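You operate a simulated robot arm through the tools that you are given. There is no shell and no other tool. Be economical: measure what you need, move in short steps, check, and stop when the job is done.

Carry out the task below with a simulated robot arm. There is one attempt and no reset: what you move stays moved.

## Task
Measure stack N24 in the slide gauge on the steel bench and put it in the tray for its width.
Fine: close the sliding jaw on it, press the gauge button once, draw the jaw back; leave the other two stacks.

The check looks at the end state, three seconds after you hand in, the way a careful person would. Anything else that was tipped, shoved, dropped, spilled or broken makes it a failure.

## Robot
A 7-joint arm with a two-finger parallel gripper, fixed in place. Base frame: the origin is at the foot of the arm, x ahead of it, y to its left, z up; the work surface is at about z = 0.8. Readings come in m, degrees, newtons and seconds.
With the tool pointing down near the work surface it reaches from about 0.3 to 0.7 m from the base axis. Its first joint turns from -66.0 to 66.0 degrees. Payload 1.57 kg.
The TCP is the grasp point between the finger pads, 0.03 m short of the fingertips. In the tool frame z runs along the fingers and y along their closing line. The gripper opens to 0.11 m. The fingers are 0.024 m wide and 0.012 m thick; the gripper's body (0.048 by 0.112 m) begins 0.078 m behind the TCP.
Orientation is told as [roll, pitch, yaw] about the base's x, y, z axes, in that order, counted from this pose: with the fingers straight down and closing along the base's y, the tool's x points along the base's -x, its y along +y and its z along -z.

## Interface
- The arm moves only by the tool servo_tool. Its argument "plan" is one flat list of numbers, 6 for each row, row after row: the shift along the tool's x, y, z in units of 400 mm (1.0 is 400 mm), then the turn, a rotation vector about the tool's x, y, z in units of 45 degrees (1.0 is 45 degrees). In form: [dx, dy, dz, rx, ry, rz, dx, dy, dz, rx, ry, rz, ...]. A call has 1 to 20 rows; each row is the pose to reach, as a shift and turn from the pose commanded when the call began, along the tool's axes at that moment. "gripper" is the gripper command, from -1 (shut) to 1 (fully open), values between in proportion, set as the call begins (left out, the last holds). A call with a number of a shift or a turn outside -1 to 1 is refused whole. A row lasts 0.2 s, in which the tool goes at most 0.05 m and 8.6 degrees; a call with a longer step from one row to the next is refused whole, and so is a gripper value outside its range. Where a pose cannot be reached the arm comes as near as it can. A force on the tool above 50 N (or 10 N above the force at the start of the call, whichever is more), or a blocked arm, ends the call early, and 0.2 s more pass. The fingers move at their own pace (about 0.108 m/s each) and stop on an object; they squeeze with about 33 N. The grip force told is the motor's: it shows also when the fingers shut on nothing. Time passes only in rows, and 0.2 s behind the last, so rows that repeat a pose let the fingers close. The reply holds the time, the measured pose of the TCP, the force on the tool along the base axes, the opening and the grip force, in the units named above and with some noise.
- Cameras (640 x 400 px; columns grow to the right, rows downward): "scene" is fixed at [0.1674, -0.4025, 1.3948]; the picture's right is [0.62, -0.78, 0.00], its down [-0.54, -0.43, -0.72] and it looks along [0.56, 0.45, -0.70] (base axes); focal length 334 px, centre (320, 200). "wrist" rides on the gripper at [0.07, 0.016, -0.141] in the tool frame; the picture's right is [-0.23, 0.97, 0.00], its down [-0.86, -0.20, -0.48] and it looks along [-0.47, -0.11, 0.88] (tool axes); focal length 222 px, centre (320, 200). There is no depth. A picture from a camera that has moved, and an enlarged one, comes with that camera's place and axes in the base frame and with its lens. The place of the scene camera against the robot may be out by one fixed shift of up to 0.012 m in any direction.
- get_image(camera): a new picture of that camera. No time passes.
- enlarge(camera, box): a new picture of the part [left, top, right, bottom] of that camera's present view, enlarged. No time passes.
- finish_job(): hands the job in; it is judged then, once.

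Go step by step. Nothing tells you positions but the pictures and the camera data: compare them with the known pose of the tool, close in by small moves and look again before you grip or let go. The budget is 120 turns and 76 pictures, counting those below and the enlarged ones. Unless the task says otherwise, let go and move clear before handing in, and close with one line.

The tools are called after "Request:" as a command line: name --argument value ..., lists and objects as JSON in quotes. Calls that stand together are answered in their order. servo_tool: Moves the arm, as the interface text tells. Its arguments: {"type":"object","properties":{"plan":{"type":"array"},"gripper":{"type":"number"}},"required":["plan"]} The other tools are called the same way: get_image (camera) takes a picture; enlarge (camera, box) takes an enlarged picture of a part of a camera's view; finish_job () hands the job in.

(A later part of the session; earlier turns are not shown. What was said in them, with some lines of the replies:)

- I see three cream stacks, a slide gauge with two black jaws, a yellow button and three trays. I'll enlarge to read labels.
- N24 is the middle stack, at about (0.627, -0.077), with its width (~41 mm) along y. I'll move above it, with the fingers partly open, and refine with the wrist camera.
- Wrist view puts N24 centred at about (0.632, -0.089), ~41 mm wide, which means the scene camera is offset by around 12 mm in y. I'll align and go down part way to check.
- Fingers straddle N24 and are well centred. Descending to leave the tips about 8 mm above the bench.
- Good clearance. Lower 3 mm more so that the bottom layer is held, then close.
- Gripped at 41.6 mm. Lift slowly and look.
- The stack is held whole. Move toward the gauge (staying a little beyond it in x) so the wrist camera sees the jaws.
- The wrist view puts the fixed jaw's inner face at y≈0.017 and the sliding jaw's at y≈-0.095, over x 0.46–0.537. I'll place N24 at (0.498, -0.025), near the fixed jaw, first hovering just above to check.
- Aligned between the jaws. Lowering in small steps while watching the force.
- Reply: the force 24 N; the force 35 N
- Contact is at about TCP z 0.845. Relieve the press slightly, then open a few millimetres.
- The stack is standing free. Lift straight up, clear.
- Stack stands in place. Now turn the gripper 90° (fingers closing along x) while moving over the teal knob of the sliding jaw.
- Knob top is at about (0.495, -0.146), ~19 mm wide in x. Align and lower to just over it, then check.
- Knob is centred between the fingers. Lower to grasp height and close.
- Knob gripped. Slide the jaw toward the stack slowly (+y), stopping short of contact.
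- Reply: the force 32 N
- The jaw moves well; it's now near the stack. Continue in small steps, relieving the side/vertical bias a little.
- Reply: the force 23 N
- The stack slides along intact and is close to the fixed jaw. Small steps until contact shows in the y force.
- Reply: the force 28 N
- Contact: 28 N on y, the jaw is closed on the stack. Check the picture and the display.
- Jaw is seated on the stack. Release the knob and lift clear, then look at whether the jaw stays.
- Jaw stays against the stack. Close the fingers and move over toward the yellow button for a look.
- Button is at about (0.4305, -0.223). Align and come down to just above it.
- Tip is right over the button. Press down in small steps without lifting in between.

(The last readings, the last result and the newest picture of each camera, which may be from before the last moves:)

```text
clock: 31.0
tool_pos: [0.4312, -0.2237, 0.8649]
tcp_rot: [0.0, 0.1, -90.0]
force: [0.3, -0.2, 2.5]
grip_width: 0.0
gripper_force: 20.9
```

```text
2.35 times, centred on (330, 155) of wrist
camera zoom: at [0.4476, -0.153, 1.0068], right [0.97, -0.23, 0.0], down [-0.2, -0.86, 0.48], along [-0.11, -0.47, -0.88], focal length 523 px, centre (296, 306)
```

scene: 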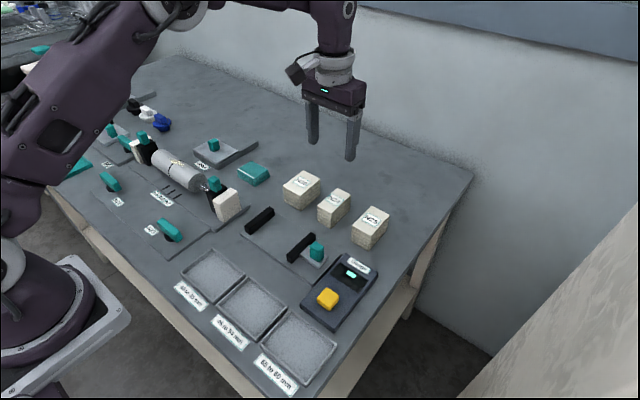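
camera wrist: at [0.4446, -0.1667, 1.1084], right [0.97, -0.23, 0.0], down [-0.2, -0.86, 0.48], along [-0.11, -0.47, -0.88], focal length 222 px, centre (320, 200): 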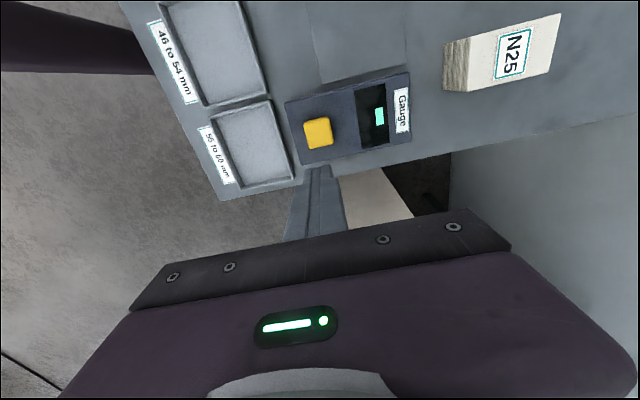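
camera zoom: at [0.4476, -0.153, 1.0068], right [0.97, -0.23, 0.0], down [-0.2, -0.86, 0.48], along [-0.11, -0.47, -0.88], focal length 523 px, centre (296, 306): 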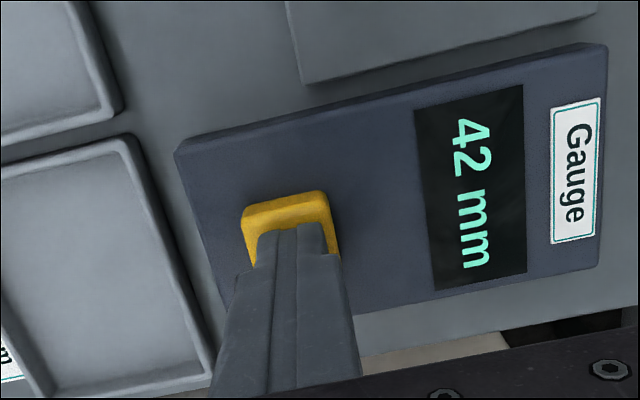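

The gauge reads 42 mm, so it goes in the "40 to 45 mm" tray. Lift off, go back over the knob and check.

Request:
servo_tool --plan '[0, 0, -0.05, 0, 0, 0, 0, 0, -0.15, 0, 0, 0, 0, 0, -0.25, 0, 0, 0, 0.1, 0.045, -0.25, 0, 0, 0, 0.2, 0.09, -0.25, 0, 0, 0, 0.3, 0.13, -0.25, 0, 0, 0, 0.37, 0.16, -0.25, 0, 0, 0, 0.37, 0.16, -0.2, 0, 0, 0, 0.37, 0.16, -0.2, 0, 0, 0]'

Request:
servo_tool --plan '[0, 0, 0, 0, 0, 0, 0, 0, 0, 0, 0, 0]' --gripper -0.13

Request:
enlarge --camera "wrist" --box '[200, 30, 440, 240]'

Request:
get_image --camera "scene"

```text
clock: 33.0
tool_pos: [0.4947, -0.075, 0.9444]
tcp_rot: [0.0, 0.0, -90.0]
force: [-0.7, -0.8, 0.1]
grip_width: 0.0
gripper_force: 21.5
```

```text
clock: 33.6
tool_pos: [0.4959, -0.0759, 0.9453]
tcp_rot: [0.0, 0.1, -90.0]
force: [0.3, 0.1, 0.2]
grip_width: 0.0479
gripper_force: 0.1
```

```text
1.90 times, centred on (320, 135) of wrist
camera zoom: at [0.5113, -0.0052, 1.0864], right [0.97, -0.23, 0.0], down [-0.2, -0.86, 0.48], along [-0.11, -0.47, -0.88], focal length 423 px, centre (320, 324)
```

zoom: 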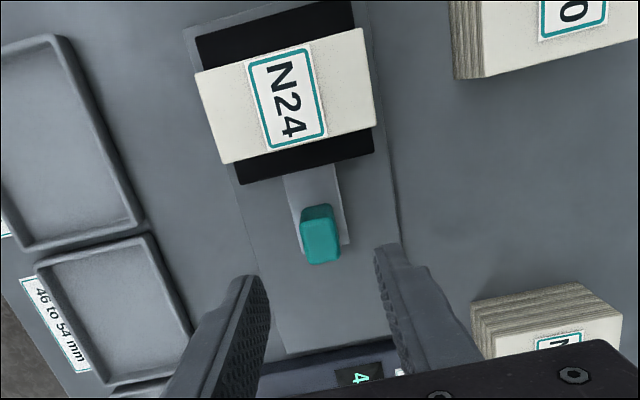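

```text
32 pictures are left
```

scene: 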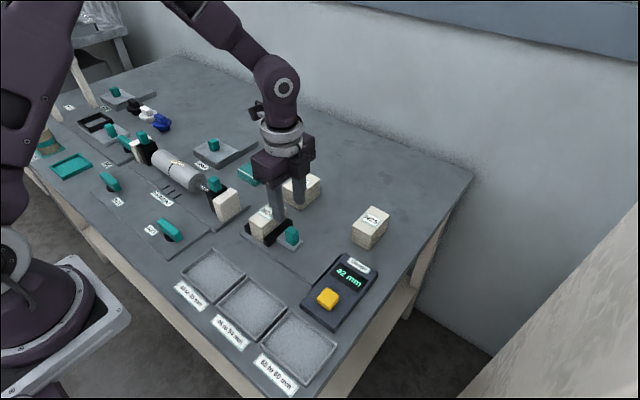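

Display still shows 42 mm. Descend to the knob and grip.

Request:
servo_tool --plan '[-0.004, -0.002, 0.08, 0, 0, 0, -0.004, -0.002, 0.16, 0, 0, 0, -0.004, -0.002, 0.2, 0, 0, 0, -0.004, -0.002, 0.227, 0, 0, 0, -0.004, -0.002, 0.227, 0, 0, 0]'

Request:
servo_tool --plan '[0, 0, 0, 0, 0, 0, 0, 0, 0, 0, 0, 0, 0, 0, 0, 0, 0, 0]' --gripper -1

Request:
servo_tool --plan '[-0.01, 0, 0, 0, 0, 0, -0.02, 0, 0, 0, 0, 0, -0.03, 0, 0, 0, 0, 0, -0.04, 0, 0, 0, 0, 0, -0.05, 0, 0, 0, 0, 0, -0.0625, 0, 0, 0, 0, 0, -0.075, 0, 0, 0, 0, 0]'

Request:
enlarge --camera "wrist" --box '[180, 0, 440, 200]'

```text
clock: 34.8
tool_pos: [0.4947, -0.0767, 0.8546]
tcp_rot: [0.0, 0.0, -90.0]
force: [0.4, 0.1, -0.6]
grip_width: 0.0479
gripper_force: 0.0
```

```text
clock: 35.6
tool_pos: [0.4954, -0.0765, 0.8544]
tcp_rot: [0.0, 0.0, -90.0]
force: [8.8, -0.1, -6.5]
grip_width: 0.02
gripper_force: 33.3
```

```text
clock: 37.2
tool_pos: [0.4953, -0.1071, 0.8553]
tcp_rot: [-0.1, -0.1, -90.0]
force: [10.9, 0.0, -10.2]
grip_width: 0.02
gripper_force: 33.6
```

```text
2.00 times, centred on (310, 100) of wrist
camera zoom: at [0.5113, -0.0363, 0.9957], right [0.97, -0.23, 0.0], down [-0.2, -0.86, 0.48], along [-0.11, -0.47, -0.88], focal length 444 px, centre (340, 400)
```

zoom: 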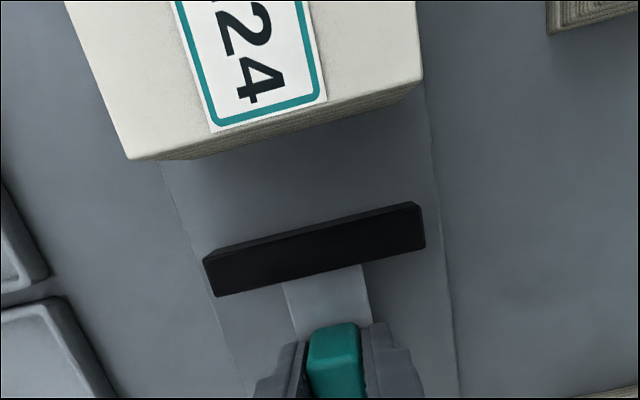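

The stack stays; continue drawing the jaw back to where it started.

Request:
servo_tool --plan '[-0.0125, 0, 0.001, 0, 0, 0, -0.025, 0, 0.001, 0, 0, 0, -0.0375, 0, 0.001, 0, 0, 0, -0.05, 0, 0.001, 0, 0, 0, -0.0625, 0, 0.001, 0, 0, 0, -0.075, 0, 0.001, 0, 0, 0, -0.0875, 0, 0.001, 0, 0, 0, -0.096, 0, 0.001, 0, 0, 0, -0.096, 0, 0.001, 0, 0, 0]'

Request:
servo_tool --plan '[0, 0, 0, 0, 0, 0, 0, 0, 0, 0, 0, 0]' --gripper -0.13

Request:
servo_tool --plan '[0, 0, -0.05, 0, 0, 0, 0, 0, -0.12, 0, 0, 0, 0, 0, -0.22, 0, 0, 0, 0, 0, -0.3, 0, 0, 0, 0, 0, -0.3, 0, 0, 0]'

Request:
enlarge --camera "wrist" --box '[90, 0, 410, 200]'

```text
clock: 39.2
tool_pos: [0.4939, -0.1449, 0.8533]
tcp_rot: [0.0, 0.0, -90.0]
force: [14.6, 8.4, 8.2]
grip_width: 0.0199
gripper_force: 33.5
```

```text
clock: 39.8
tool_pos: [0.4941, -0.1458, 0.8546]
tcp_rot: [-0.2, 0.0, -90.0]
force: [-0.1, 0.8, 0.0]
grip_width: 0.048
gripper_force: 0.1
```

```text
clock: 41.0
tool_pos: [0.4938, -0.147, 0.9745]
tcp_rot: [0.0, 0.0, -89.8]
force: [0.6, 0.5, -0.4]
grip_width: 0.0477
gripper_force: 0.1
```

```text
2.00 times, centred on (250, 100) of wrist
camera zoom: at [0.5107, -0.0756, 1.1162], right [0.97, -0.23, 0.0], down [-0.2, -0.86, 0.48], along [-0.11, -0.47, -0.88], focal length 444 px, centre (460, 400)
```

zoom: 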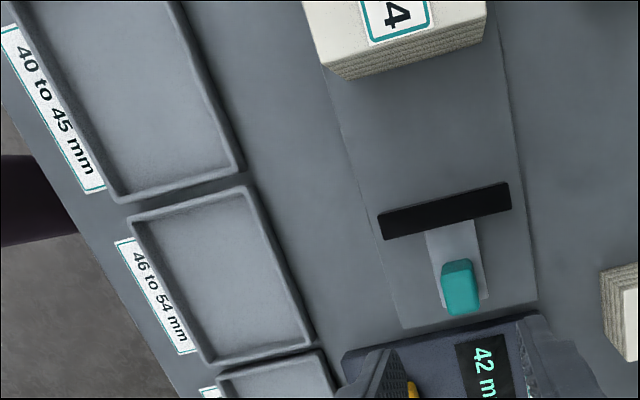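

Jaw is back at its start. The trays are ~78 × 110 mm, long side along y, so the stack must turn 90°; with the stack against the fixed jaw I'll grip it lengthwise (along x) with fingers fully open. Move over it and look.

Request:
servo_tool --plan '[0.09, 0.003, -0.05, 0, 0, 0, 0.18, 0.006, -0.05, 0, 0, 0, 0.27, 0.01, -0.05, 0, 0, 0, 0.3575, 0.01, -0.05, 0, 0, 0, 0.3575, 0.01, -0.05, 0, 0, 0]' --gripper 1

Request:
get_image --camera "wrist"

Request:
enlarge --camera "wrist" --box '[220, 70, 420, 200]'

```text
clock: 42.2
tool_pos: [0.4974, -0.0028, 0.9936]
tcp_rot: [0.0, 0.1, -90.0]
force: [0.7, -0.6, 0.5]
grip_width: 0.1101
gripper_force: 0.0
```

```text
29 pictures are left
camera wrist: at [0.5146, 0.068, 1.1347], right [0.97, -0.23, 0.0], down [-0.2, -0.86, 0.48], along [-0.11, -0.47, -0.88], focal length 222 px, centre (320, 200)
```

wrist: 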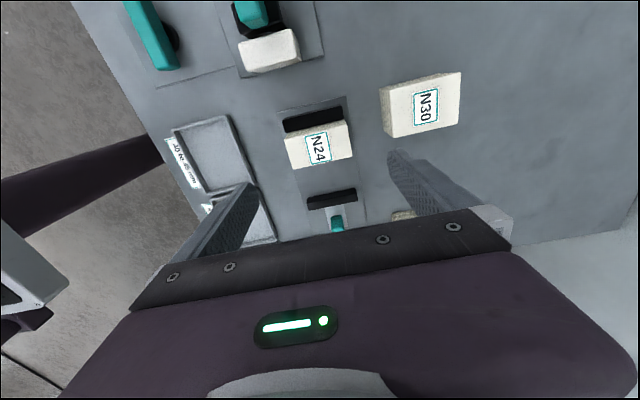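

```text
3.08 times, centred on (320, 135) of wrist
camera zoom: at [0.5146, 0.068, 1.1347], right [0.97, -0.23, 0.0], down [-0.2, -0.86, 0.48], along [-0.11, -0.47, -0.88], focal length 684 px, centre (320, 400)
```

zoom: 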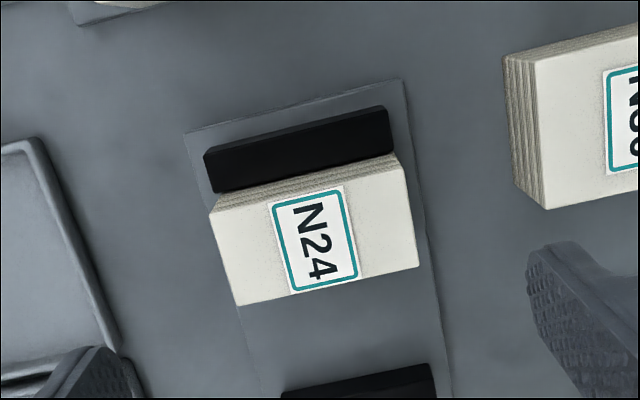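

Stack centre is at about (0.4955, -0.006), 80 mm long. Align and descend part way.

Request:
servo_tool --plan '[-0.008, -0.005, 0.1, 0, 0, 0, -0.008, -0.005, 0.18, 0, 0, 0, -0.008, -0.005, 0.234, 0, 0, 0, -0.008, -0.005, 0.234, 0, 0, 0]'

Request:
get_image --camera "wrist"

Request:
enlarge --camera "scene" --box '[200, 150, 340, 270]'

```text
clock: 43.2
tool_pos: [0.4972, -0.0059, 0.9]
tcp_rot: [0.0, 0.0, -90.0]
force: [-0.9, 0.6, -0.5]
grip_width: 0.11
gripper_force: 0.1
```

```text
27 pictures are left
camera wrist: at [0.5124, 0.0651, 1.0417], right [0.97, -0.23, 0.0], down [-0.2, -0.86, 0.48], along [-0.11, -0.47, -0.88], focal length 222 px, centre (320, 200)
```

wrist: 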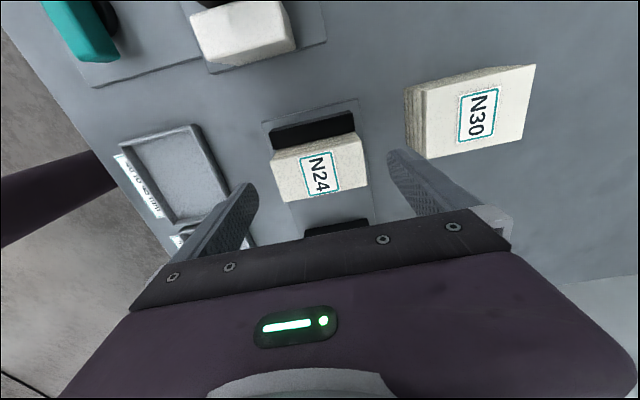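

```text
3.33 times, centred on (270, 210) of scene
camera zoom: at [0.1674, -0.4025, 1.3948], right [0.62, -0.78, 0.0], down [-0.54, -0.43, -0.72], along [0.56, 0.45, -0.7], focal length 1112 px, centre (487, 167)
```

zoom: 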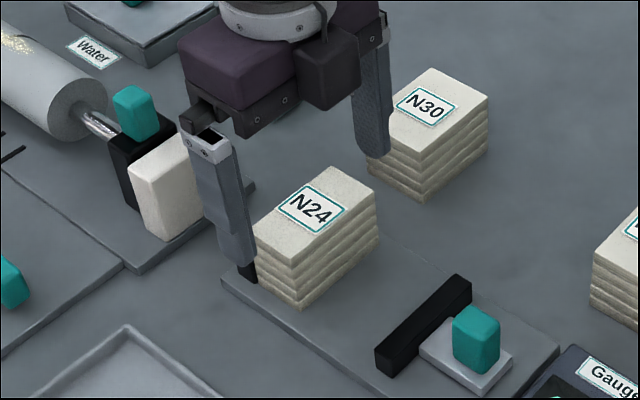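

Clearances look fine. Descend to grip height with tips ~16 mm above the stack's bottom (so they'll clear the tray walls), then close.

Request:
servo_tool --plan '[0, -0.003, 0.05, 0, 0, 0, 0, -0.003, 0.09, 0, 0, 0, 0, -0.003, 0.111, 0, 0, 0, 0, -0.003, 0.111, 0, 0, 0]'

Request:
servo_tool --plan '[0, 0, 0, 0, 0, 0, 0, 0, 0, 0, 0, 0, 0, 0, 0, 0, 0, 0]' --gripper -1

Request:
servo_tool --plan '[0, 0, -0.01, 0, 0, 0, 0, 0, -0.02, 0, 0, 0, 0, 0, -0.03, 0, 0, 0, 0, 0, -0.03, 0, 0, 0]'

Request:
enlarge --camera "scene" --box '[200, 150, 340, 270]'

```text
clock: 44.2
tool_pos: [0.495, -0.0044, 0.8561]
tcp_rot: [0.0, 0.0, -89.9]
force: [0.0, 0.0, 0.7]
grip_width: 0.11
gripper_force: 0.2
```

```text
clock: 45.0
tool_pos: [0.4962, -0.0057, 0.8568]
tcp_rot: [-0.1, -0.1, -90.1]
force: [1.3, 0.2, -0.4]
grip_width: 0.0796
gripper_force: 32.7
```

```text
clock: 46.0
tool_pos: [0.4945, -0.0073, 0.8686]
tcp_rot: [0.0, 0.1, -90.1]
force: [-0.1, -0.1, 0.3]
grip_width: 0.0792
gripper_force: 33.1
```

```text
3.33 times, centred on (270, 210) of scene
camera zoom: at [0.1674, -0.4025, 1.3948], right [0.62, -0.78, 0.0], down [-0.54, -0.43, -0.72], along [0.56, 0.45, -0.7], focal length 1112 px, centre (487, 167)
```

zoom: 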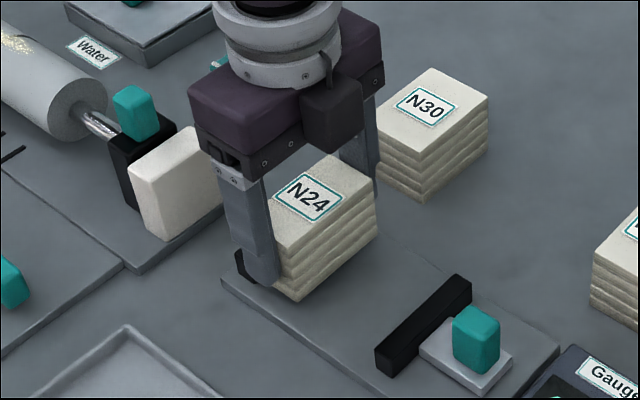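

All layers come up together. Lift higher and turn back 90° so the length lies along y.

Request:
servo_tool --plan '[0, 0, -0.08, 0, 0, 0, 0, 0, -0.16, 0, 0, 0, 0, 0, -0.26, 0, 0, 0, 0, 0, -0.26, 0, 0, 0]'

Request:
servo_tool --plan '[0, 0, 0, 0, 0, -0.1667, 0, 0, 0, 0, 0, -0.3333, 0, 0, 0, 0, 0, -0.5, 0, 0, 0, 0, 0, -0.6667, 0, 0, 0, 0, 0, -0.8333, 0, 0, 0, 0, 0, -1.0, 0, 0, 0, 0, 0, -1.0]'

Request:
servo_tool --plan '[0, 0, 0, 0, 0, -0.1667, 0, 0, 0, 0, 0, -0.3333, 0, 0, 0, 0, 0, -0.5, 0, 0, 0, 0, 0, -0.6667, 0, 0, 0, 0, 0, -0.8333, 0, 0, 0, 0, 0, -1.0, 0, 0, 0, 0, 0, -1.0]'

Request:
get_image --camera "wrist"

Request:
enlarge --camera "wrist" --box '[60, 0, 380, 180]'

```text
clock: 47.0
tool_pos: [0.4954, -0.005, 0.9724]
tcp_rot: [0.0, 0.0, -90.1]
force: [-0.7, -0.6, -0.3]
grip_width: 0.0795
gripper_force: 33.3
```

```text
clock: 48.6
tool_pos: [0.4947, -0.006, 0.9722]
tcp_rot: [0.0, -0.1, -44.8]
force: [-0.3, 1.0, -0.4]
grip_width: 0.0793
gripper_force: 33.2
```

```text
clock: 50.2
tool_pos: [0.4962, -0.0068, 0.9722]
tcp_rot: [0.0, 0.0, 0.1]
force: [0.4, -0.5, -0.1]
grip_width: 0.0794
gripper_force: 33.4
```

```text
24 pictures are left
camera wrist: at [0.4253, 0.011, 1.1134], right [0.22, 0.97, 0.0], down [0.86, -0.2, 0.48], along [0.47, -0.11, -0.88], focal length 222 px, centre (320, 200)
```

wrist: 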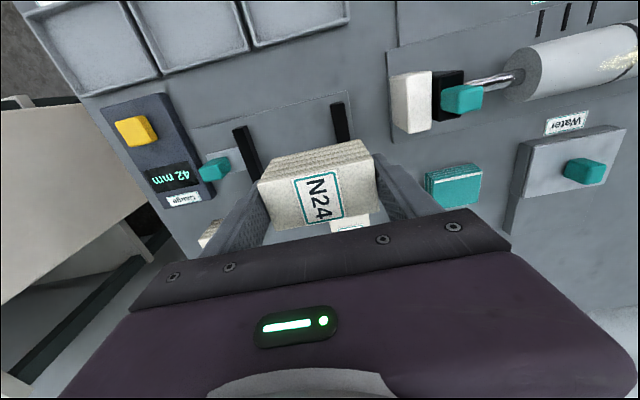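

```text
2.00 times, centred on (220, 90) of wrist
camera zoom: at [0.4253, 0.011, 1.1134], right [0.22, 0.97, 0.0], down [0.86, -0.2, 0.48], along [0.47, -0.11, -0.88], focal length 444 px, centre (520, 420)
```

zoom: 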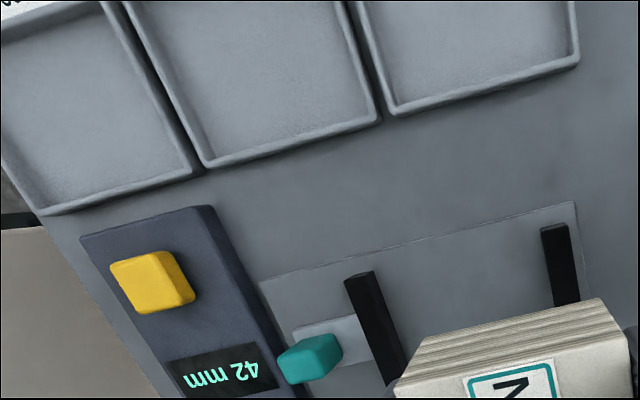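

Tray "40 to 45 mm" lies at x 0.30–0.378, y -0.055–0.055, centre about (0.338, 0). Move nearer and look again.

Request:
servo_tool --plan '[0.08, 0.008, 0, 0, 0, 0, 0.16, 0.016, 0, 0, 0, 0, 0.22, 0.016, 0, 0, 0, 0, 0.22, 0.016, 0, 0, 0, 0]'

Request:
enlarge --camera "wrist" --box '[180, 0, 480, 200]'

Request:
enlarge --camera "scene" --box '[150, 160, 330, 340]'

```text
clock: 51.2
tool_pos: [0.4079, 0.0003, 0.972]
tcp_rot: [0.0, 0.0, -0.1]
force: [0.2, 0.2, -0.6]
grip_width: 0.0793
gripper_force: 32.9
```

```text
2.00 times, centred on (330, 100) of wrist
camera zoom: at [0.3373, 0.0183, 1.1135], right [0.23, 0.97, 0.0], down [0.85, -0.2, 0.48], along [0.47, -0.11, -0.88], focal length 444 px, centre (300, 400)
```

zoom: 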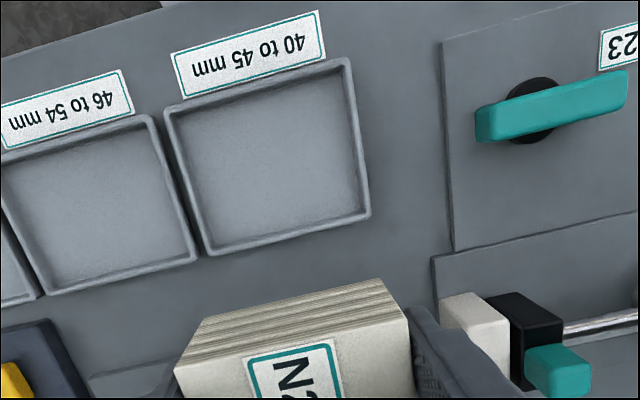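

```text
2.22 times, centred on (240, 250) of scene
camera zoom: at [0.1674, -0.4025, 1.3948], right [0.62, -0.78, 0.0], down [-0.54, -0.43, -0.72], along [0.56, 0.45, -0.7], focal length 742 px, centre (498, 89)
```

zoom: 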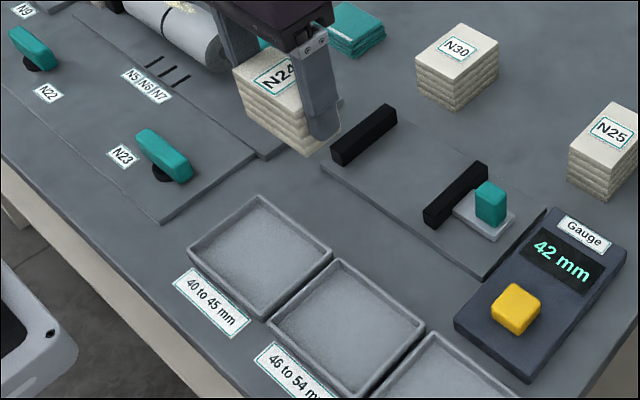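

Tray centre confirmed at (0.338, 0.001). Move over it, and lower to z 0.90 for a check.

Request:
servo_tool --plan '[0.09, 0.002, 0, 0, 0, 0, 0.175, 0.002, 0, 0, 0, 0, 0.175, 0.002, 0.09, 0, 0, 0, 0.175, 0.002, 0.18, 0, 0, 0, 0.175, 0.002, 0.22, 0, 0, 0, 0.175, 0.002, 0.22, 0, 0, 0]'

Request:
get_image --camera "wrist"

Request:
enlarge --camera "scene" --box '[140, 190, 300, 330]'

```text
clock: 52.6
tool_pos: [0.3366, 0.001, 0.8845]
tcp_rot: [0.0, 0.0, 0.1]
force: [-0.5, -0.7, -0.9]
grip_width: 0.0792
gripper_force: 32.5
```

```text
20 pictures are left
camera wrist: at [0.2668, 0.0184, 1.0256], right [0.23, 0.97, 0.0], down [0.85, -0.2, 0.48], along [0.47, -0.11, -0.88], focal length 222 px, centre (320, 200)
```

wrist: 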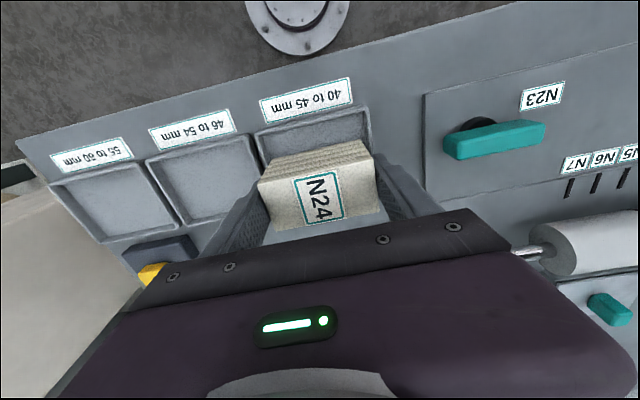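

```text
2.86 times, centred on (220, 260) of scene
camera zoom: at [0.1674, -0.4025, 1.3948], right [0.62, -0.78, 0.0], down [-0.54, -0.43, -0.72], along [0.56, 0.45, -0.7], focal length 954 px, centre (606, 29)
```

zoom: 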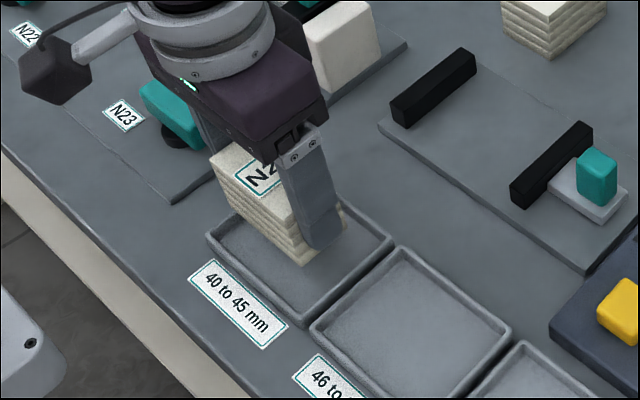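

Well over the tray. Lower further slowly.

Request:
servo_tool --plan '[-0.002, 0, 0.03, 0, 0, 0, -0.002, 0, 0.055, 0, 0, 0, -0.002, 0, 0.066, 0, 0, 0, -0.002, 0, 0.066, 0, 0, 0]'

Request:
enlarge --camera "scene" --box '[170, 220, 270, 310]'

Request:
enlarge --camera "wrist" --box '[200, 80, 440, 250]'

```text
clock: 53.6
tool_pos: [0.3385, 0.0008, 0.8571]
tcp_rot: [0.1, 0.0, 0.0]
force: [-0.6, -0.7, -1.1]
grip_width: 0.0794
gripper_force: 32.8
```

```text
4.44 times, centred on (220, 265) of scene
camera zoom: at [0.1674, -0.4025, 1.3948], right [0.62, -0.78, 0.0], down [-0.54, -0.43, -0.72], along [0.56, 0.45, -0.7], focal length 1483 px, centre (764, -89)
```

zoom: 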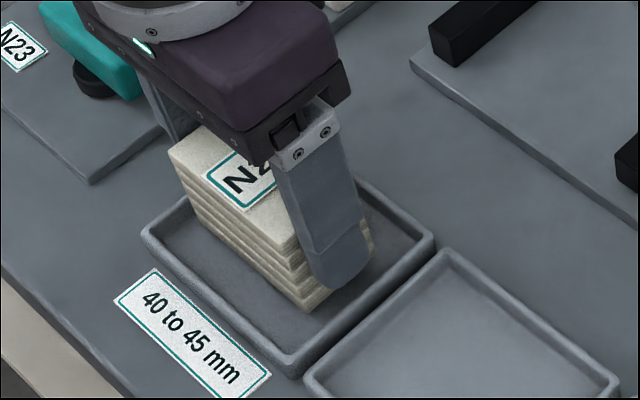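

```text
2.35 times, centred on (320, 165) of wrist
camera zoom: at [0.268, 0.0184, 0.9988], right [0.23, 0.97, 0.0], down [0.86, -0.2, 0.48], along [0.47, -0.11, -0.88], focal length 523 px, centre (320, 282)
```

zoom: 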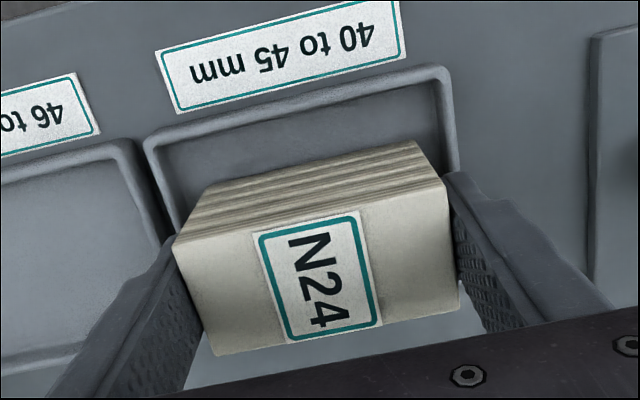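

Going down in small steps until contact.

Request:
servo_tool --plan '[0, 0, 0.005, 0, 0, 0, 0, 0, 0.0075, 0, 0, 0, 0, 0, 0.0075, 0, 0, 0]'

Request:
servo_tool --plan '[0, 0, 0.004, 0, 0, 0, 0, 0, 0.0055, 0, 0, 0]'

```text
clock: 54.4
tool_pos: [0.3383, 0.0021, 0.8542]
tcp_rot: [0.0, -0.1, 0.0]
force: [1.1, -0.3, -0.5]
grip_width: 0.0795
gripper_force: 32.9
```

```text
clock: 55.0
tool_pos: [0.3369, 0.0019, 0.852]
tcp_rot: [0.0, 0.0, 0.0]
force: [0.6, 0.0, -0.2]
grip_width: 0.0793
gripper_force: 32.8
```

Request:
servo_tool --plan '[0, 0, 0.003, 0, 0, 0, 0, 0, 0.004, 0, 0, 0]'

Request:
enlarge --camera "scene" --box '[170, 220, 270, 310]'

```text
clock: 55.6
tool_pos: [0.3374, 0.002, 0.8511]
tcp_rot: [0.1, 0.0, 0.1]
force: [-0.5, 0.4, -0.1]
grip_width: 0.0793
gripper_force: 33.3
```

```text
4.44 times, centred on (220, 265) of scene
camera zoom: at [0.1674, -0.4025, 1.3948], right [0.62, -0.78, 0.0], down [-0.54, -0.43, -0.72], along [0.56, 0.45, -0.7], focal length 1483 px, centre (764, -89)
```

zoom: 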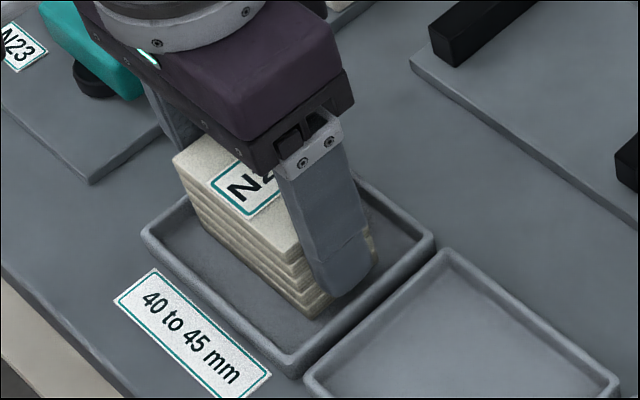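

Request:
servo_tool --plan '[0, 0, 0.003, 0, 0, 0, 0, 0, 0.003, 0, 0, 0]'

Request:
servo_tool --plan '[0, 0, 0.003, 0, 0, 0, 0, 0, 0.003, 0, 0, 0]'

```text
clock: 56.2
tool_pos: [0.3383, 0.001, 0.85]
tcp_rot: [0.0, -0.1, 0.0]
force: [0.5, 2.1, 34.4]
grip_width: 0.0793
gripper_force: 32.9
```

```text
clock: 56.8
tool_pos: [0.3382, 0.0007, 0.8479]
tcp_rot: [0.0, 0.1, 0.1]
force: [1.3, 3.5, 33.9]
grip_width: 0.0792
gripper_force: 32.9
```

Contact as predicted at ~0.850. Ease off and check the tips against the rim before opening.

Request:
servo_tool --plan '[0, 0, -0.005, 0, 0, 0, 0, 0, -0.005, 0, 0, 0]'

Request:
enlarge --camera "wrist" --box '[200, 80, 440, 250]'

Request:
enlarge --camera "scene" --box '[200, 240, 260, 300]'

```text
clock: 57.4
tool_pos: [0.339, 0.0003, 0.8504]
tcp_rot: [-0.1, 0.0, 0.0]
force: [0.2, 1.0, -1.0]
grip_width: 0.0791
gripper_force: 33.1
```

```text
2.35 times, centred on (320, 165) of wrist
camera zoom: at [0.2685, 0.0185, 0.9918], right [0.23, 0.97, 0.0], down [0.86, -0.2, 0.48], along [0.47, -0.11, -0.88], focal length 523 px, centre (320, 282)
```

zoom: 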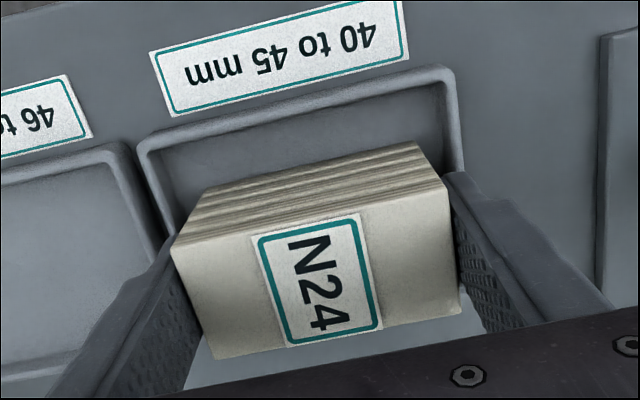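

```text
6.67 times, centred on (230, 270) of scene
camera zoom: at [0.1674, -0.4025, 1.3948], right [0.62, -0.78, 0.0], down [-0.54, -0.43, -0.72], along [0.56, 0.45, -0.7], focal length 2225 px, centre (920, -267)
```

zoom: 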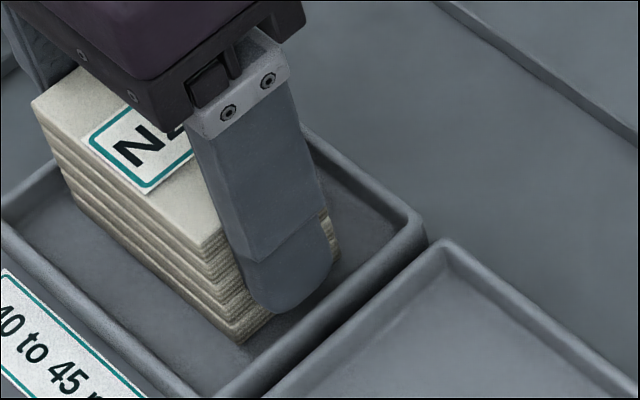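

Stack sits inside the tray. Open a few millimetres and lift straight up.

Request:
servo_tool --plan '[0, 0, 0, 0, 0, 0, 0, 0, 0, 0, 0, 0]' --gripper 0.55

Request:
servo_tool --plan '[0, 0, -0.03, 0, 0, 0, 0, 0, -0.1, 0, 0, 0, 0, 0, -0.2, 0, 0, 0, 0, 0, -0.3, 0, 0, 0, -0.1, 0, -0.4, 0, 0, 0, -0.2, 0, -0.45, 0, 0, 0, -0.2, 0, -0.45, 0, 0, 0]'

Request:
get_image --camera "scene"

Request:
get_image --camera "wrist"

Request:
enlarge --camera "scene" --box '[160, 170, 400, 330]'

```text
clock: 58.0
tool_pos: [0.3386, 0.0013, 0.8503]
tcp_rot: [0.1, 0.0, 0.0]
force: [0.2, -0.2, 0.3]
grip_width: 0.085
gripper_force: 0.0
```

```text
refused: row 5 steps farther than a row can; nothing moved
```

```text
13 pictures are left
```

scene: 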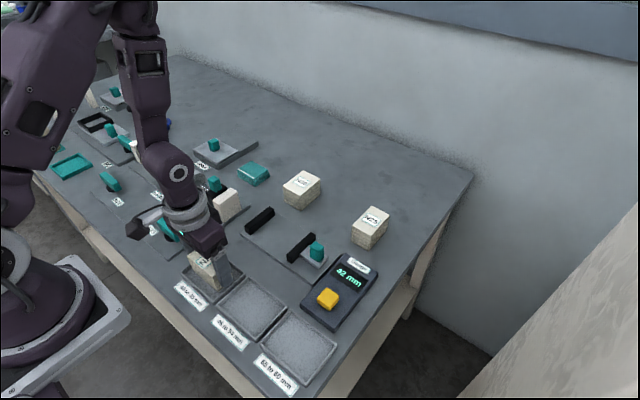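

```text
12 pictures are left
camera wrist: at [0.2685, 0.0185, 0.9919], right [0.23, 0.97, 0.0], down [0.86, -0.2, 0.48], along [0.47, -0.11, -0.88], focal length 222 px, centre (320, 200)
```

wrist: 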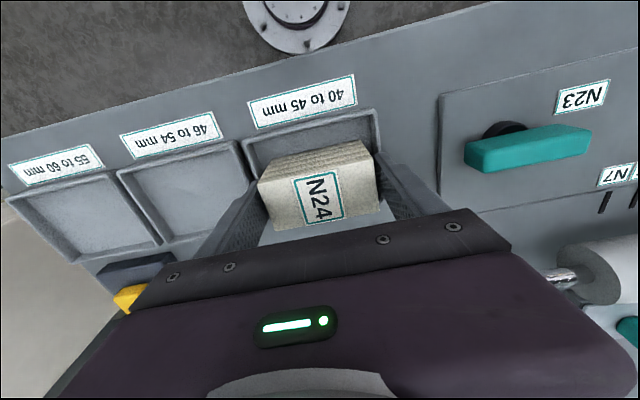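

```text
2.50 times, centred on (280, 250) of scene
camera zoom: at [0.1674, -0.4025, 1.3948], right [0.62, -0.78, 0.0], down [-0.54, -0.43, -0.72], along [0.56, 0.45, -0.7], focal length 834 px, centre (420, 75)
```

zoom: 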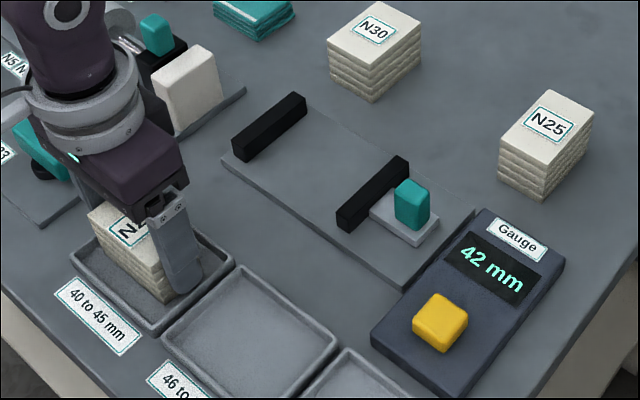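

The lift was refused for too long a step; the stack is already released. Lift straight up with shorter steps.

Request:
servo_tool --plan '[0, 0, -0.03, 0, 0, 0, 0, 0, -0.1, 0, 0, 0, 0, 0, -0.2, 0, 0, 0, 0, 0, -0.3, 0, 0, 0, -0.07, 0, -0.36, 0, 0, 0, -0.14, 0, -0.42, 0, 0, 0, -0.2, 0, -0.45, 0, 0, 0, -0.2, 0, -0.45, 0, 0, 0]'

Request:
get_image --camera "wrist"

Request:
enlarge --camera "scene" --box '[160, 170, 400, 330]'

```text
clock: 59.8
tool_pos: [0.4172, -0.0008, 1.0308]
tcp_rot: [0.0, 0.0, 0.0]
force: [0.0, 0.9, 1.1]
grip_width: 0.0853
gripper_force: 0.0
```

```text
10 pictures are left
camera wrist: at [0.3475, 0.0175, 1.1717], right [0.23, 0.97, 0.0], down [0.86, -0.2, 0.48], along [0.47, -0.11, -0.88], focal length 222 px, centre (320, 200)
```

wrist: 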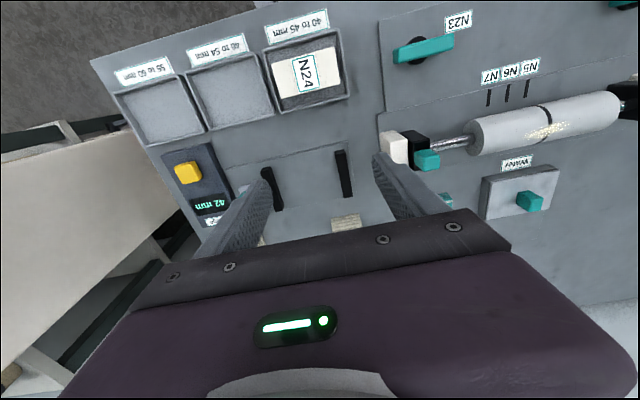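

```text
2.50 times, centred on (280, 250) of scene
camera zoom: at [0.1674, -0.4025, 1.3948], right [0.62, -0.78, 0.0], down [-0.54, -0.43, -0.72], along [0.56, 0.45, -0.7], focal length 834 px, centre (420, 75)
```

zoom: 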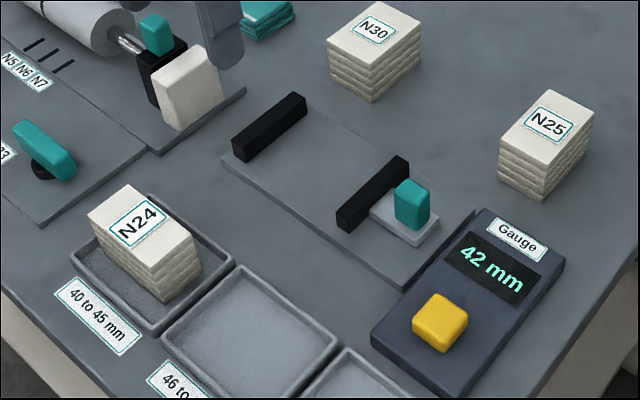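

N24 sits flat in the 40–45 mm tray, the jaw is drawn back, the display shows 42 mm and the other stacks are untouched. Handing in.

Request:
finish_job

```text
The job is handed in.
```

I measured stack N24 in the slide gauge at 42 mm and put it flat in the "40 to 45 mm" tray. I pressed the gauge button once, drew the sliding jaw back to its start, and left N25 and N30 where they were.
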